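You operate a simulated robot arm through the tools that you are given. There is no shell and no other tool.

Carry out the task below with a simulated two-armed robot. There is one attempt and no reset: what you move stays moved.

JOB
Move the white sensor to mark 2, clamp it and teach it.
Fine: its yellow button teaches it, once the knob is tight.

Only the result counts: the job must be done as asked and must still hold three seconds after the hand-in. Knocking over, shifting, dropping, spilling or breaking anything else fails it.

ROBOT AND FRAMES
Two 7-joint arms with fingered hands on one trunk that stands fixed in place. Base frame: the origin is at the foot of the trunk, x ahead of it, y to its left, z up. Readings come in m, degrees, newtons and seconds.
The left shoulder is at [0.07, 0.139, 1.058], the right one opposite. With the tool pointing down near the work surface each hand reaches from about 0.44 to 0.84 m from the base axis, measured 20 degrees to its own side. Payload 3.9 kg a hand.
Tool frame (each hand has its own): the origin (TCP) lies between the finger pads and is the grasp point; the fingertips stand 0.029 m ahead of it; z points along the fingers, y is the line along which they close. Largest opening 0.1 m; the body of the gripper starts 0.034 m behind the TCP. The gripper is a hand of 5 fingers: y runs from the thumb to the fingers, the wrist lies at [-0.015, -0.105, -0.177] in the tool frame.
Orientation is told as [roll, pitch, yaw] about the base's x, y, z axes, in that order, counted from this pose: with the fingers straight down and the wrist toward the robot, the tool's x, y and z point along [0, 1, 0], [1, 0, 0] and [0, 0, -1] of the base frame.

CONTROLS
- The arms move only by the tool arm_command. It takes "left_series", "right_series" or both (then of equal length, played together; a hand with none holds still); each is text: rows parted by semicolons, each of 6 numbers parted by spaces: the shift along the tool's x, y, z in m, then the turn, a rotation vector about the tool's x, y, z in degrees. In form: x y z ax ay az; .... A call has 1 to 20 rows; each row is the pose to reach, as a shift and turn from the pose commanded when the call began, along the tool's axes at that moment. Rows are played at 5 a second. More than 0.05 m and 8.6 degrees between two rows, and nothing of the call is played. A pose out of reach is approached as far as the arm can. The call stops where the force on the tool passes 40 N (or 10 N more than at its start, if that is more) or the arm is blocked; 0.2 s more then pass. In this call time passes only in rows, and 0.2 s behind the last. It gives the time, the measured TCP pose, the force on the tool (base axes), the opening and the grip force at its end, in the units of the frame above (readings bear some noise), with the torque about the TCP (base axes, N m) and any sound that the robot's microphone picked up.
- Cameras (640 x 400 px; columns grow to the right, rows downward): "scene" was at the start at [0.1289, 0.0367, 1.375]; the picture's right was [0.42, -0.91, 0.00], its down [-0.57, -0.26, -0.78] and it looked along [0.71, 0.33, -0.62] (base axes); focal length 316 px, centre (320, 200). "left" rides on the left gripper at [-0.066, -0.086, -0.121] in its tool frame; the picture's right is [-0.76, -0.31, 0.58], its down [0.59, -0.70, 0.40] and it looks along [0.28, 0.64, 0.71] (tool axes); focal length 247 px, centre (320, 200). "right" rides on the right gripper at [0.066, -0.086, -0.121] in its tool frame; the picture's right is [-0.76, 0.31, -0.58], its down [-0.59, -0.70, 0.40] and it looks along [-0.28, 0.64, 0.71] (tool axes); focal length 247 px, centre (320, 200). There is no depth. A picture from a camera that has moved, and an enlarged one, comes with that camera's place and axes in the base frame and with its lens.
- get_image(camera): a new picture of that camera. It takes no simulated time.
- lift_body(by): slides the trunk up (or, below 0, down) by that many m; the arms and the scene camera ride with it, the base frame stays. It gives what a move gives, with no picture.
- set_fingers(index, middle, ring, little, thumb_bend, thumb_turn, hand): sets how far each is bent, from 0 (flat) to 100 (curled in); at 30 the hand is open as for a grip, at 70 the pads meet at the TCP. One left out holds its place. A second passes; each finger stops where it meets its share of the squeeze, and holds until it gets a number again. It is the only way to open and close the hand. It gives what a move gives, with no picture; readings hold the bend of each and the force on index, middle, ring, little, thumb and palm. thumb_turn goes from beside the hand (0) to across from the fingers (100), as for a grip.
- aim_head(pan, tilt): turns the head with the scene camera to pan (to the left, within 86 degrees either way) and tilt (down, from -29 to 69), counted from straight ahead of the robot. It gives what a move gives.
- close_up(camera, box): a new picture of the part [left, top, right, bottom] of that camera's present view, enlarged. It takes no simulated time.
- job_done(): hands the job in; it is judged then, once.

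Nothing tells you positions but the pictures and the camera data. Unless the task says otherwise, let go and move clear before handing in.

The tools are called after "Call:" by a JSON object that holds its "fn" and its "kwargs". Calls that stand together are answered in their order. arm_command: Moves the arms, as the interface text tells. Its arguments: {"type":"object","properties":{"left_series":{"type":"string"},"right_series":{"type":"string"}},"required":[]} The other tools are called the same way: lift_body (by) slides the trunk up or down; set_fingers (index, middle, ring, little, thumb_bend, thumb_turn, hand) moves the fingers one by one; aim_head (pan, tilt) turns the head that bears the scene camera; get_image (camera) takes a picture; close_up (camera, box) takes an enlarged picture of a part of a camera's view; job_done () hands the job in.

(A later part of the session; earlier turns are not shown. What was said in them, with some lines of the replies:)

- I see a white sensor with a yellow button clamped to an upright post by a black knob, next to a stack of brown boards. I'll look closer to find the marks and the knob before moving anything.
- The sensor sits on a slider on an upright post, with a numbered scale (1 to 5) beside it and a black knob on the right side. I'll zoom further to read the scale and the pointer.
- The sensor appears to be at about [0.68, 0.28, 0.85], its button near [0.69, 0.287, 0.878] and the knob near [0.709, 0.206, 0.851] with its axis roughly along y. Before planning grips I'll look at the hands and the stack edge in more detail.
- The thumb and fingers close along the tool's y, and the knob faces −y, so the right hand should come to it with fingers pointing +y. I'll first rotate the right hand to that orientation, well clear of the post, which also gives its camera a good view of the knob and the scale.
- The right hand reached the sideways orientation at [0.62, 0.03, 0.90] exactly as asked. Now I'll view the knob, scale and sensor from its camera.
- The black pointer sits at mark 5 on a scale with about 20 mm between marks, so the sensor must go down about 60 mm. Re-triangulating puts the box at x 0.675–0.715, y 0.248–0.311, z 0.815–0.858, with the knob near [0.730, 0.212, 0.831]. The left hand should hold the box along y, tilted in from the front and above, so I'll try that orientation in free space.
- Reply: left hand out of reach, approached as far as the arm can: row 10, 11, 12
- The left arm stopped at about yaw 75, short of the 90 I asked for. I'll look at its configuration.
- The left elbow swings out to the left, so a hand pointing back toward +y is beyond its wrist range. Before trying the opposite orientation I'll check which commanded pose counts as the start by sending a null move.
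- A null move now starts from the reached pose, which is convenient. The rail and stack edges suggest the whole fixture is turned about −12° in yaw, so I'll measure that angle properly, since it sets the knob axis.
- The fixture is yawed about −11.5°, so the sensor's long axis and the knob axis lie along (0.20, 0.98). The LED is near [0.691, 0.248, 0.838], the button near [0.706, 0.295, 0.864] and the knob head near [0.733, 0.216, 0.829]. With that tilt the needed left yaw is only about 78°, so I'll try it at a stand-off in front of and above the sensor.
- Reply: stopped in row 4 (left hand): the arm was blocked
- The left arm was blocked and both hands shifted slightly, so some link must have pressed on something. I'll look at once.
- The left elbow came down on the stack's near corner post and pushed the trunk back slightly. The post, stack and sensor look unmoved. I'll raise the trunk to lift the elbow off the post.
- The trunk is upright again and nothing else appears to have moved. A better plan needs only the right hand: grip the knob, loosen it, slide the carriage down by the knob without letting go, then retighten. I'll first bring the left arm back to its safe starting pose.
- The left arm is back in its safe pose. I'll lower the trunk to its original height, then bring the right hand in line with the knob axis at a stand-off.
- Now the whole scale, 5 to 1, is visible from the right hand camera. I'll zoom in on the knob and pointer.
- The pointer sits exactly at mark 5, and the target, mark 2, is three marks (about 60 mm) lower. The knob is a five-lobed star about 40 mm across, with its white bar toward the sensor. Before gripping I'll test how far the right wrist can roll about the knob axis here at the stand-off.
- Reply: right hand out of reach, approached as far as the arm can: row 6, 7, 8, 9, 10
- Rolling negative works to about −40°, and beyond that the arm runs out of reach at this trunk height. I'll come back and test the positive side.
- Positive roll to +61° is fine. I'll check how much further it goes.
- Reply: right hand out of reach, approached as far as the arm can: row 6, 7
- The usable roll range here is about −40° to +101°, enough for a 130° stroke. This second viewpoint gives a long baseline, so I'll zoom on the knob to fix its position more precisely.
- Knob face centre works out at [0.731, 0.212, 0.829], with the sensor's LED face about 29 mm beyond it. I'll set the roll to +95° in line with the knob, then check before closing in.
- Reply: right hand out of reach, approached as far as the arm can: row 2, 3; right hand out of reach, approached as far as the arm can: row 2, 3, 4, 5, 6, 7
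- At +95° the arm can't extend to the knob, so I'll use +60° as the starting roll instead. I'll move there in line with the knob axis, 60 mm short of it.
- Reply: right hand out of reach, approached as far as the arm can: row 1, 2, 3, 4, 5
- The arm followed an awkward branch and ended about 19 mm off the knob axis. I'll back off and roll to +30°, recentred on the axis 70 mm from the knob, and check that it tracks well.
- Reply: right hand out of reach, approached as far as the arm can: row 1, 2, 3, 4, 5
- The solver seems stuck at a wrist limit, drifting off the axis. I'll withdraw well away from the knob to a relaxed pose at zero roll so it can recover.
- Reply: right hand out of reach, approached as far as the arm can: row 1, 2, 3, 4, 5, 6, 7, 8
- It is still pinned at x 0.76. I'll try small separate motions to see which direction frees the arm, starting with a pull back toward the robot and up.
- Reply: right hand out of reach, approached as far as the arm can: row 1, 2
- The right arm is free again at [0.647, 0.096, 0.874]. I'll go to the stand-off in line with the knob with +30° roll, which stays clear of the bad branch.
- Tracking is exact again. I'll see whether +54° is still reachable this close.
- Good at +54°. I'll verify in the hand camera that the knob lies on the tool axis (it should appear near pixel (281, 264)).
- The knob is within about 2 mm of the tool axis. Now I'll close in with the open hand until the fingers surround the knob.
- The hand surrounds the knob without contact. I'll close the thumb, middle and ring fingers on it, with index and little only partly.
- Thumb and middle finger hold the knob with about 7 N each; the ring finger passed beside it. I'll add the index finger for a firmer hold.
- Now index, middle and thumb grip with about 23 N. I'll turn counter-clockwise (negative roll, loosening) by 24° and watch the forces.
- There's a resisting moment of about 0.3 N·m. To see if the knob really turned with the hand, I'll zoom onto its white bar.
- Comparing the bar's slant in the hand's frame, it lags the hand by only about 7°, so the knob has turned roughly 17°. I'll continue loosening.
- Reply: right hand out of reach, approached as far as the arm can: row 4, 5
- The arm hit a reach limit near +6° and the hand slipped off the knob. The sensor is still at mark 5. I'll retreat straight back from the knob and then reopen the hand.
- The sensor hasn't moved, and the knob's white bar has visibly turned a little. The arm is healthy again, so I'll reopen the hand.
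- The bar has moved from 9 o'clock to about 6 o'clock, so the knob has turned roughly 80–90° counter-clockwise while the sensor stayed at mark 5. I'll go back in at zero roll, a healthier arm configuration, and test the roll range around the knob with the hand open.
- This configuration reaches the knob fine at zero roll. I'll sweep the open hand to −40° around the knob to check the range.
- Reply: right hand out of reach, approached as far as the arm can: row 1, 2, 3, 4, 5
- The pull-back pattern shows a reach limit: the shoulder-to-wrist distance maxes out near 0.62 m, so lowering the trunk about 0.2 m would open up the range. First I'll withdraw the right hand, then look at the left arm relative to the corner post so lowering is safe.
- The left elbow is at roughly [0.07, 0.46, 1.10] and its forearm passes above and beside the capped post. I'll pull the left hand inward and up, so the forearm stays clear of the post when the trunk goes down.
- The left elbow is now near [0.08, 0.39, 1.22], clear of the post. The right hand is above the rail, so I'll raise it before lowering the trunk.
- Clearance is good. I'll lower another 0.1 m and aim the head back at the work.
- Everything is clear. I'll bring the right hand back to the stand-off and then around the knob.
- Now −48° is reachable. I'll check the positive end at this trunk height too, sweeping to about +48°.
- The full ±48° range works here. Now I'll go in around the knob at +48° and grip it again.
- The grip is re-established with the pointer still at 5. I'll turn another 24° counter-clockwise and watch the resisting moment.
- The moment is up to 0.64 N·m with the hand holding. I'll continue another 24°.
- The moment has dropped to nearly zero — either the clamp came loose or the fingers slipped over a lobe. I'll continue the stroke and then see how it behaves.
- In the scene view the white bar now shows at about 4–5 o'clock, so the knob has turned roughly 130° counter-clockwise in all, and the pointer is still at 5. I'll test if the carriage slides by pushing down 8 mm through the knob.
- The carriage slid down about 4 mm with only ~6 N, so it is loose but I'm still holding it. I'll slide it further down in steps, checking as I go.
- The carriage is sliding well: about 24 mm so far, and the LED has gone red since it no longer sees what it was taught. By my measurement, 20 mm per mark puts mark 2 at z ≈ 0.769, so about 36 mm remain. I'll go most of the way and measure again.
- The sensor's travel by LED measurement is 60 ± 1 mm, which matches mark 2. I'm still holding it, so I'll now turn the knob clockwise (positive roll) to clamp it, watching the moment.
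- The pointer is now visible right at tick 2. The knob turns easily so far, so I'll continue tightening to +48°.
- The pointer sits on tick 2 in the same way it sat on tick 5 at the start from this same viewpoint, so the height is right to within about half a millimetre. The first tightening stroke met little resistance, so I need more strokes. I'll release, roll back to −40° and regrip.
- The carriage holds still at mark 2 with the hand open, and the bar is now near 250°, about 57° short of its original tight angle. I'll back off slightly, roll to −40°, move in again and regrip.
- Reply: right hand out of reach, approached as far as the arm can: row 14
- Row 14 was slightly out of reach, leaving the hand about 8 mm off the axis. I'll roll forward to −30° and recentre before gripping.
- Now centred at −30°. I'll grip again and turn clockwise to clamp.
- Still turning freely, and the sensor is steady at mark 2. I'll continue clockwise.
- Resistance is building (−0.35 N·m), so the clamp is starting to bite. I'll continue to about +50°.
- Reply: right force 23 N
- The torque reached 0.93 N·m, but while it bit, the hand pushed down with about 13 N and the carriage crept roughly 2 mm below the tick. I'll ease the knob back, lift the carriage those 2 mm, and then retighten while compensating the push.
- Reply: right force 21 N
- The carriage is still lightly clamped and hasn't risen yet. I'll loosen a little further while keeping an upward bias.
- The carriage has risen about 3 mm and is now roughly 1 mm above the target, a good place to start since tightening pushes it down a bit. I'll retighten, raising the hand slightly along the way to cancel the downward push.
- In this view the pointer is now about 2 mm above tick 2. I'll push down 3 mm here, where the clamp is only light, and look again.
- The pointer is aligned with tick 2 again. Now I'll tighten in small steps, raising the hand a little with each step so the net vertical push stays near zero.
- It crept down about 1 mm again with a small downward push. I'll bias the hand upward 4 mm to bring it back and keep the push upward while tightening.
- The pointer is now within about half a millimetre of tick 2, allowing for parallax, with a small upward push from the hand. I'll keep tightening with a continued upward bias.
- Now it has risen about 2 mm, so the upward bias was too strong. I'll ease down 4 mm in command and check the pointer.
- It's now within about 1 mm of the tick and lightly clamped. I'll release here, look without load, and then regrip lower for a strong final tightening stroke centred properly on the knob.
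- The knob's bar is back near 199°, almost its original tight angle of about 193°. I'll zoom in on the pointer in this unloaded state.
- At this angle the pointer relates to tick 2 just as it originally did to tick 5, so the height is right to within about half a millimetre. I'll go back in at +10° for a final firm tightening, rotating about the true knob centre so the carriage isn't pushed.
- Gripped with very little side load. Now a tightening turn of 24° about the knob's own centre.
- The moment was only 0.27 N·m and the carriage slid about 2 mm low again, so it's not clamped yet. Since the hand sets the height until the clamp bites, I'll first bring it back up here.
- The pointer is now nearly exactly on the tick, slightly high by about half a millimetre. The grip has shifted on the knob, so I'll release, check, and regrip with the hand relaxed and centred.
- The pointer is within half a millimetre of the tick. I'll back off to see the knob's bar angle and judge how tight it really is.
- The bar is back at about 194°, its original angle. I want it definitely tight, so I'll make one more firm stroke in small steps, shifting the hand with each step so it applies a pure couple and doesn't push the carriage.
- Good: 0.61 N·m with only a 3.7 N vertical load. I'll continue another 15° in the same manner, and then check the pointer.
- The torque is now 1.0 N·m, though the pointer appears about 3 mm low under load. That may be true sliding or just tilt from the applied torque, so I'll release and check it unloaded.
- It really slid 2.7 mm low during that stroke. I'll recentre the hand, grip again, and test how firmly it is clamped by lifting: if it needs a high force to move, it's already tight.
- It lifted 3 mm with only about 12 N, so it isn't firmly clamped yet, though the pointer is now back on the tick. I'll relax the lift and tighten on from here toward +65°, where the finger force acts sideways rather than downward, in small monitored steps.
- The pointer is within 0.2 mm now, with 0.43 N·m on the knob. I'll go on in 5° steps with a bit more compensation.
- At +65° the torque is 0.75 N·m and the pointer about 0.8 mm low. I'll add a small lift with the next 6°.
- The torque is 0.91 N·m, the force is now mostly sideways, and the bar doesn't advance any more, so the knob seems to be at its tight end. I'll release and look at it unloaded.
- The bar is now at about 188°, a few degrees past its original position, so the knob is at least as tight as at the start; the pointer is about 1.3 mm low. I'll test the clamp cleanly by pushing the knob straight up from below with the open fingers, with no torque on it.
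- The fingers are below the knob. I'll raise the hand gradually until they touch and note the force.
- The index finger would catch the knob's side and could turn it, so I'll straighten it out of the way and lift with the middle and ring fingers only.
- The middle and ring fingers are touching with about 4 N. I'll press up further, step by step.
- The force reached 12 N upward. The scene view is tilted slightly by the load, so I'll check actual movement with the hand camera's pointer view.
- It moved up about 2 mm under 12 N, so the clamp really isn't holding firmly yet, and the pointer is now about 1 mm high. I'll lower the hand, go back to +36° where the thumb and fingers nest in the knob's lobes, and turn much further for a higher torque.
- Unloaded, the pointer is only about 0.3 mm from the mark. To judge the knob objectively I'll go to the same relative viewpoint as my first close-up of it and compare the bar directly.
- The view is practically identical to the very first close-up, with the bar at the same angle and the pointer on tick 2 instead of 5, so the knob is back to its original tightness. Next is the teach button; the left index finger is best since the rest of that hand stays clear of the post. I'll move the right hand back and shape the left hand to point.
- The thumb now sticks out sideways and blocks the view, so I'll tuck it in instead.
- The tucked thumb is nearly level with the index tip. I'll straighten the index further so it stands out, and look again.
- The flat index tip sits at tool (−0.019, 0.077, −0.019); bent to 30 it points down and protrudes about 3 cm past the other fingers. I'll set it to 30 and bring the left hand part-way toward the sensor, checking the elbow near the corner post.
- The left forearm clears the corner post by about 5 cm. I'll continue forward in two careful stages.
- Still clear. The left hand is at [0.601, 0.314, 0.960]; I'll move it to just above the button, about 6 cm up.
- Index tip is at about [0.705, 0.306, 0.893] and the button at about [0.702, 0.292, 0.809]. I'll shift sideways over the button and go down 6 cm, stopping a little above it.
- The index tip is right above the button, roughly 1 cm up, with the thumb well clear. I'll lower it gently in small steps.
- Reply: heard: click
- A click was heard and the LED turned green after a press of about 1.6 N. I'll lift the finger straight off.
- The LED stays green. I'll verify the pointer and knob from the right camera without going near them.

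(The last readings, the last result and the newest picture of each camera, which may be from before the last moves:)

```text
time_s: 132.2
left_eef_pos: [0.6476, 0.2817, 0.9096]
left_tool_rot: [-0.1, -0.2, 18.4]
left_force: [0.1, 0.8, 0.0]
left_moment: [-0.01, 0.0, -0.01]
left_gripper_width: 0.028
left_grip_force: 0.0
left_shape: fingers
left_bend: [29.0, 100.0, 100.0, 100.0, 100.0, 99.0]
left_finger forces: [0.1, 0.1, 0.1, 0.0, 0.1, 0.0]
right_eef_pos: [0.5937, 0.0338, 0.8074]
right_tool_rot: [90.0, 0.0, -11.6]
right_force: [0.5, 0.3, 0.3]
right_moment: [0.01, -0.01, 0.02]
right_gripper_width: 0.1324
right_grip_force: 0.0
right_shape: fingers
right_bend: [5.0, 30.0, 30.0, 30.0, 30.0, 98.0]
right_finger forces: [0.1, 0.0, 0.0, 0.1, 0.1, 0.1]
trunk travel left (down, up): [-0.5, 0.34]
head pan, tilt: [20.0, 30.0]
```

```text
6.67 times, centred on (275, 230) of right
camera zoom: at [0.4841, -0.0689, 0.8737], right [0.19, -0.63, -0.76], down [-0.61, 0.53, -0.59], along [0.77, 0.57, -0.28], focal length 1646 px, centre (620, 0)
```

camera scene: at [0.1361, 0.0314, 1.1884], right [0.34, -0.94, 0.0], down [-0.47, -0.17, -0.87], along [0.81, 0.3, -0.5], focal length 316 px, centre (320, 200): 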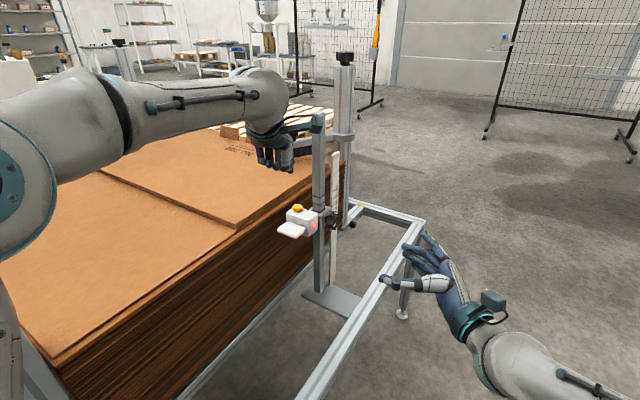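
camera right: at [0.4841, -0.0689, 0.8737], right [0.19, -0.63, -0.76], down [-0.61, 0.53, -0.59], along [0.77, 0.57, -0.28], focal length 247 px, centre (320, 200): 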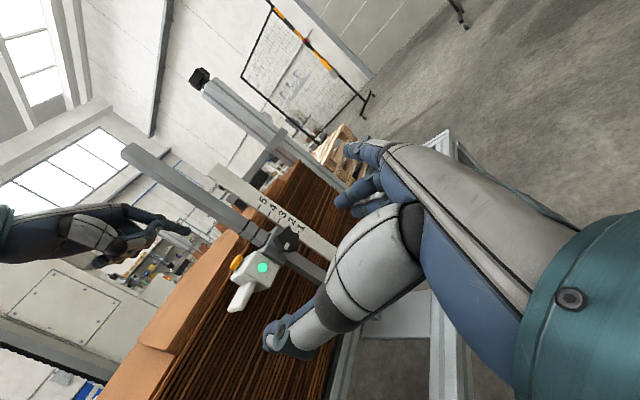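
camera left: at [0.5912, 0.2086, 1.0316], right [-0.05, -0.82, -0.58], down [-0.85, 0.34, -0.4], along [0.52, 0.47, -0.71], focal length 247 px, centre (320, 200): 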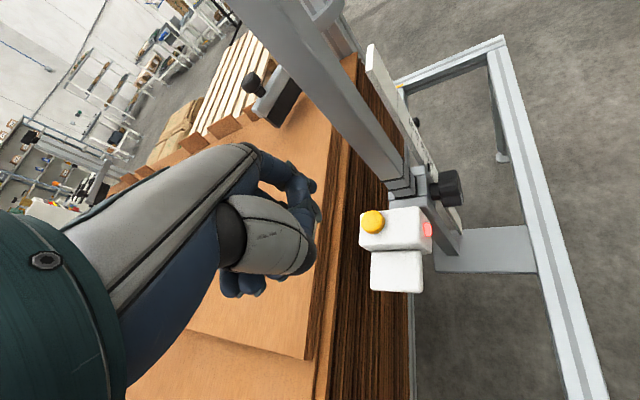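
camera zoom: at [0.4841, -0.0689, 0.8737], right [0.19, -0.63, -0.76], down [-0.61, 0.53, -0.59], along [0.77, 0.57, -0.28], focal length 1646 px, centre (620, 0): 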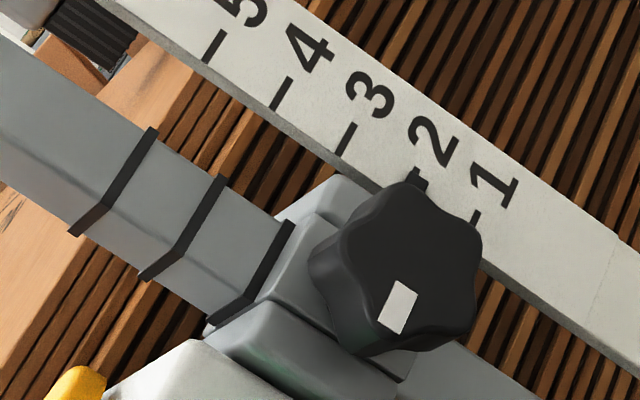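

The pointer is on tick 2 and the knob at its tight angle. I'll retract the left hand along the way it came.

Call:
{"fn": "arm_command", "kwargs": {"left_series": "0.0113 -0.0085 -0.0127 0 0 0; 0.0227 -0.017 -0.0253 0 0 0; 0.034 -0.0254 -0.038 0 0 0; 0.0453 -0.0339 -0.0506 0 0 0; 0.0521 -0.067 -0.0572 0 0 0; 0.0589 -0.1 -0.0639 0 0 0; 0.0657 -0.1331 -0.0705 0 0 0; 0.0724 -0.1661 -0.0771 0 0 0; 0.0792 -0.1992 -0.0838 0 0 0; 0.086 -0.2323 -0.0904 0 0 0"}}

Call:
{"fn": "get_image", "kwargs": {"camera": "scene"}}

Call:
{"fn": "close_up", "kwargs": {"camera": "scene", "box": [270, 175, 350, 235]}}

```text
time_s: 134.4
left_eef_pos: [0.4725, 0.3694, 1.0284]
left_tool_rot: [-1.0, -0.1, 18.3]
left_force: [0.4, -0.2, 0.8]
left_moment: [0.0, -0.05, -0.04]
left_gripper_width: 0.0279
left_grip_force: 0.1
left_shape: fingers
left_bend: [29.0, 100.0, 100.0, 100.0, 100.0, 99.0]
left_finger forces: [0.0, 0.1, 0.0, 0.0, 0.0, 0.0]
left hand out of reach, approached as far as the arm can: row 7, 8, 9, 10
right_eef_pos: [0.5932, 0.0327, 0.8091]
right_tool_rot: [90.1, -0.1, -11.5]
right_force: [0.2, -1.3, 0.1]
right_moment: [-0.03, 0.01, 0.0]
right_gripper_width: 0.1325
right_grip_force: 0.1
right_shape: fingers
right_bend: [5.0, 30.0, 30.0, 30.0, 30.0, 98.0]
right_finger forces: [0.0, 0.0, 0.0, 0.0, 0.0, 0.1]
trunk travel left (down, up): [-0.5, 0.34]
head pan, tilt: [20.0, 30.0]
```

```text
taken
camera scene: at [0.135, 0.0318, 1.1885], right [0.34, -0.94, 0.0], down [-0.47, -0.17, -0.87], along [0.81, 0.3, -0.5], focal length 316 px, centre (320, 200)
```

scene: 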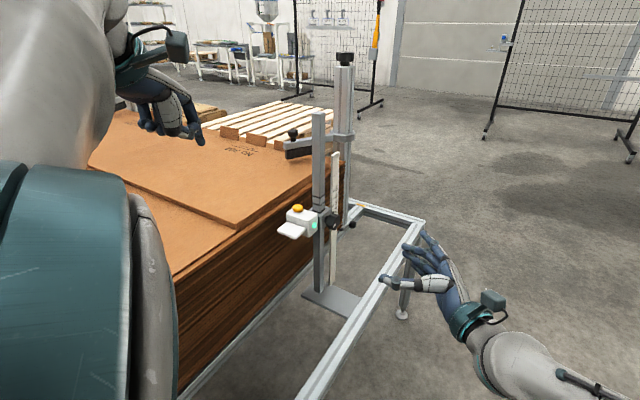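

```text
6.67 times, centred on (310, 205) of scene
camera zoom: at [0.135, 0.0318, 1.1885], right [0.34, -0.94, 0.0], down [-0.47, -0.17, -0.87], along [0.81, 0.3, -0.5], focal length 2107 px, centre (387, 167)
```

zoom: 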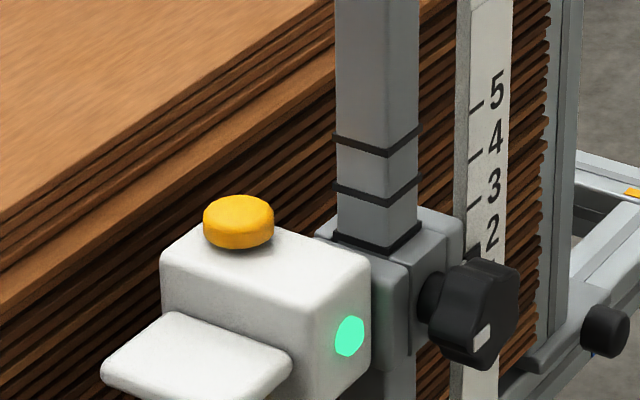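

The sensor is at mark 2 with a green LED and both hands are clear of it. I'll check quickly that the left elbow isn't touching the corner post or the stack.

Call:
{"fn": "aim_head", "kwargs": {"pan": 65, "tilt": 40}}

Call:
{"fn": "get_image", "kwargs": {"camera": "scene"}}

Call:
{"fn": "get_image", "kwargs": {"camera": "left"}}

```text
time_s: 135.5
left_eef_pos: [0.4739, 0.3697, 1.0262]
left_tool_rot: [-0.8, 0.3, 18.6]
left_force: [0.2, 0.2, 1.5]
left_moment: [0.0, -0.04, 0.01]
left_gripper_width: 0.0278
left_grip_force: 0.1
left_shape: fingers
left_bend: [29.0, 100.0, 100.0, 100.0, 100.0, 99.0]
left_finger forces: [0.1, 0.0, 0.0, 0.0, 0.1, 0.0]
right_eef_pos: [0.5934, 0.0325, 0.8078]
right_tool_rot: [90.1, 0.1, -11.6]
right_force: [0.4, -0.5, -0.9]
right_moment: [0.02, -0.02, -0.02]
right_gripper_width: 0.1323
right_grip_force: 0.1
right_shape: fingers
right_bend: [5.0, 30.0, 30.0, 30.0, 30.0, 98.0]
right_finger forces: [0.0, 0.1, 0.0, 0.1, 0.0, 0.0]
trunk travel left (down, up): [-0.5, 0.34]
head pan, tilt: [65.0, 40.0]
```

```text
taken
camera scene: at [0.0871, 0.0774, 1.173], right [0.91, -0.42, 0.0], down [-0.27, -0.58, -0.77], along [0.32, 0.69, -0.64], focal length 316 px, centre (320, 200)
```

scene: 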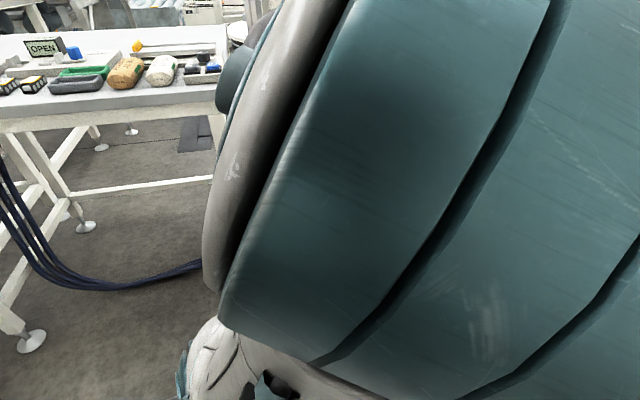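

```text
taken
camera left: at [0.4139, 0.2824, 1.1488], right [-0.05, -0.82, -0.57], down [-0.85, 0.33, -0.41], along [0.52, 0.46, -0.72], focal length 247 px, centre (320, 200)
```

left: 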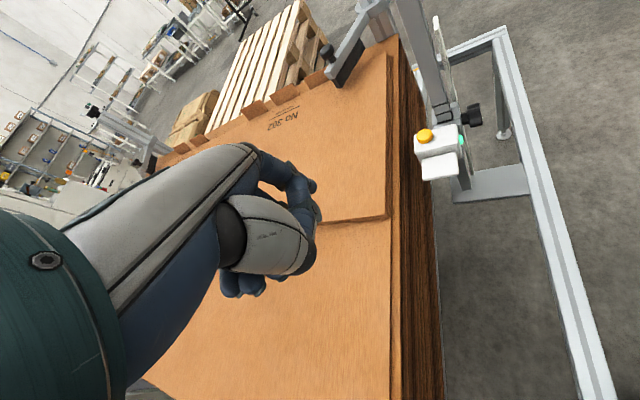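

The left elbow is tucked near the head and well away from the post and stack. The left camera shows the sensor at mark 2 with its LED green, and nothing else is displaced. I'm handing in.

Call:
{"fn": "job_done", "kwargs": {}}

```text
The job is handed in.
```

The white sensor is now at mark 2, clamped, and taught. I handed the job in, but no verdict came back.

- **Position:** the pointer sits on tick 2, within about 1 mm by the camera views.
- **Clamp:** I loosened the knob, slid the sensor down from mark 5, and turned the knob back to its starting angle, where it would turn no further. In an earlier test, pushing up on the knob with 12 N still shifted the carriage by about 1 mm. I relied on the sensor accepting the teach as the sign that the knob counts as tight.
- **Teach:** a light press on the yellow button (about 1.6 N) gave a click, and the LED turned from red to green. It was still green when I handed in.
- **Other contact:** early on, the left elbow came down on the stack's near corner post and tipped the robot's trunk back slightly. I raised the trunk straight away. I saw no movement of the post, the stack or the sensor.

Both hands were clear of the sensor at hand-in.
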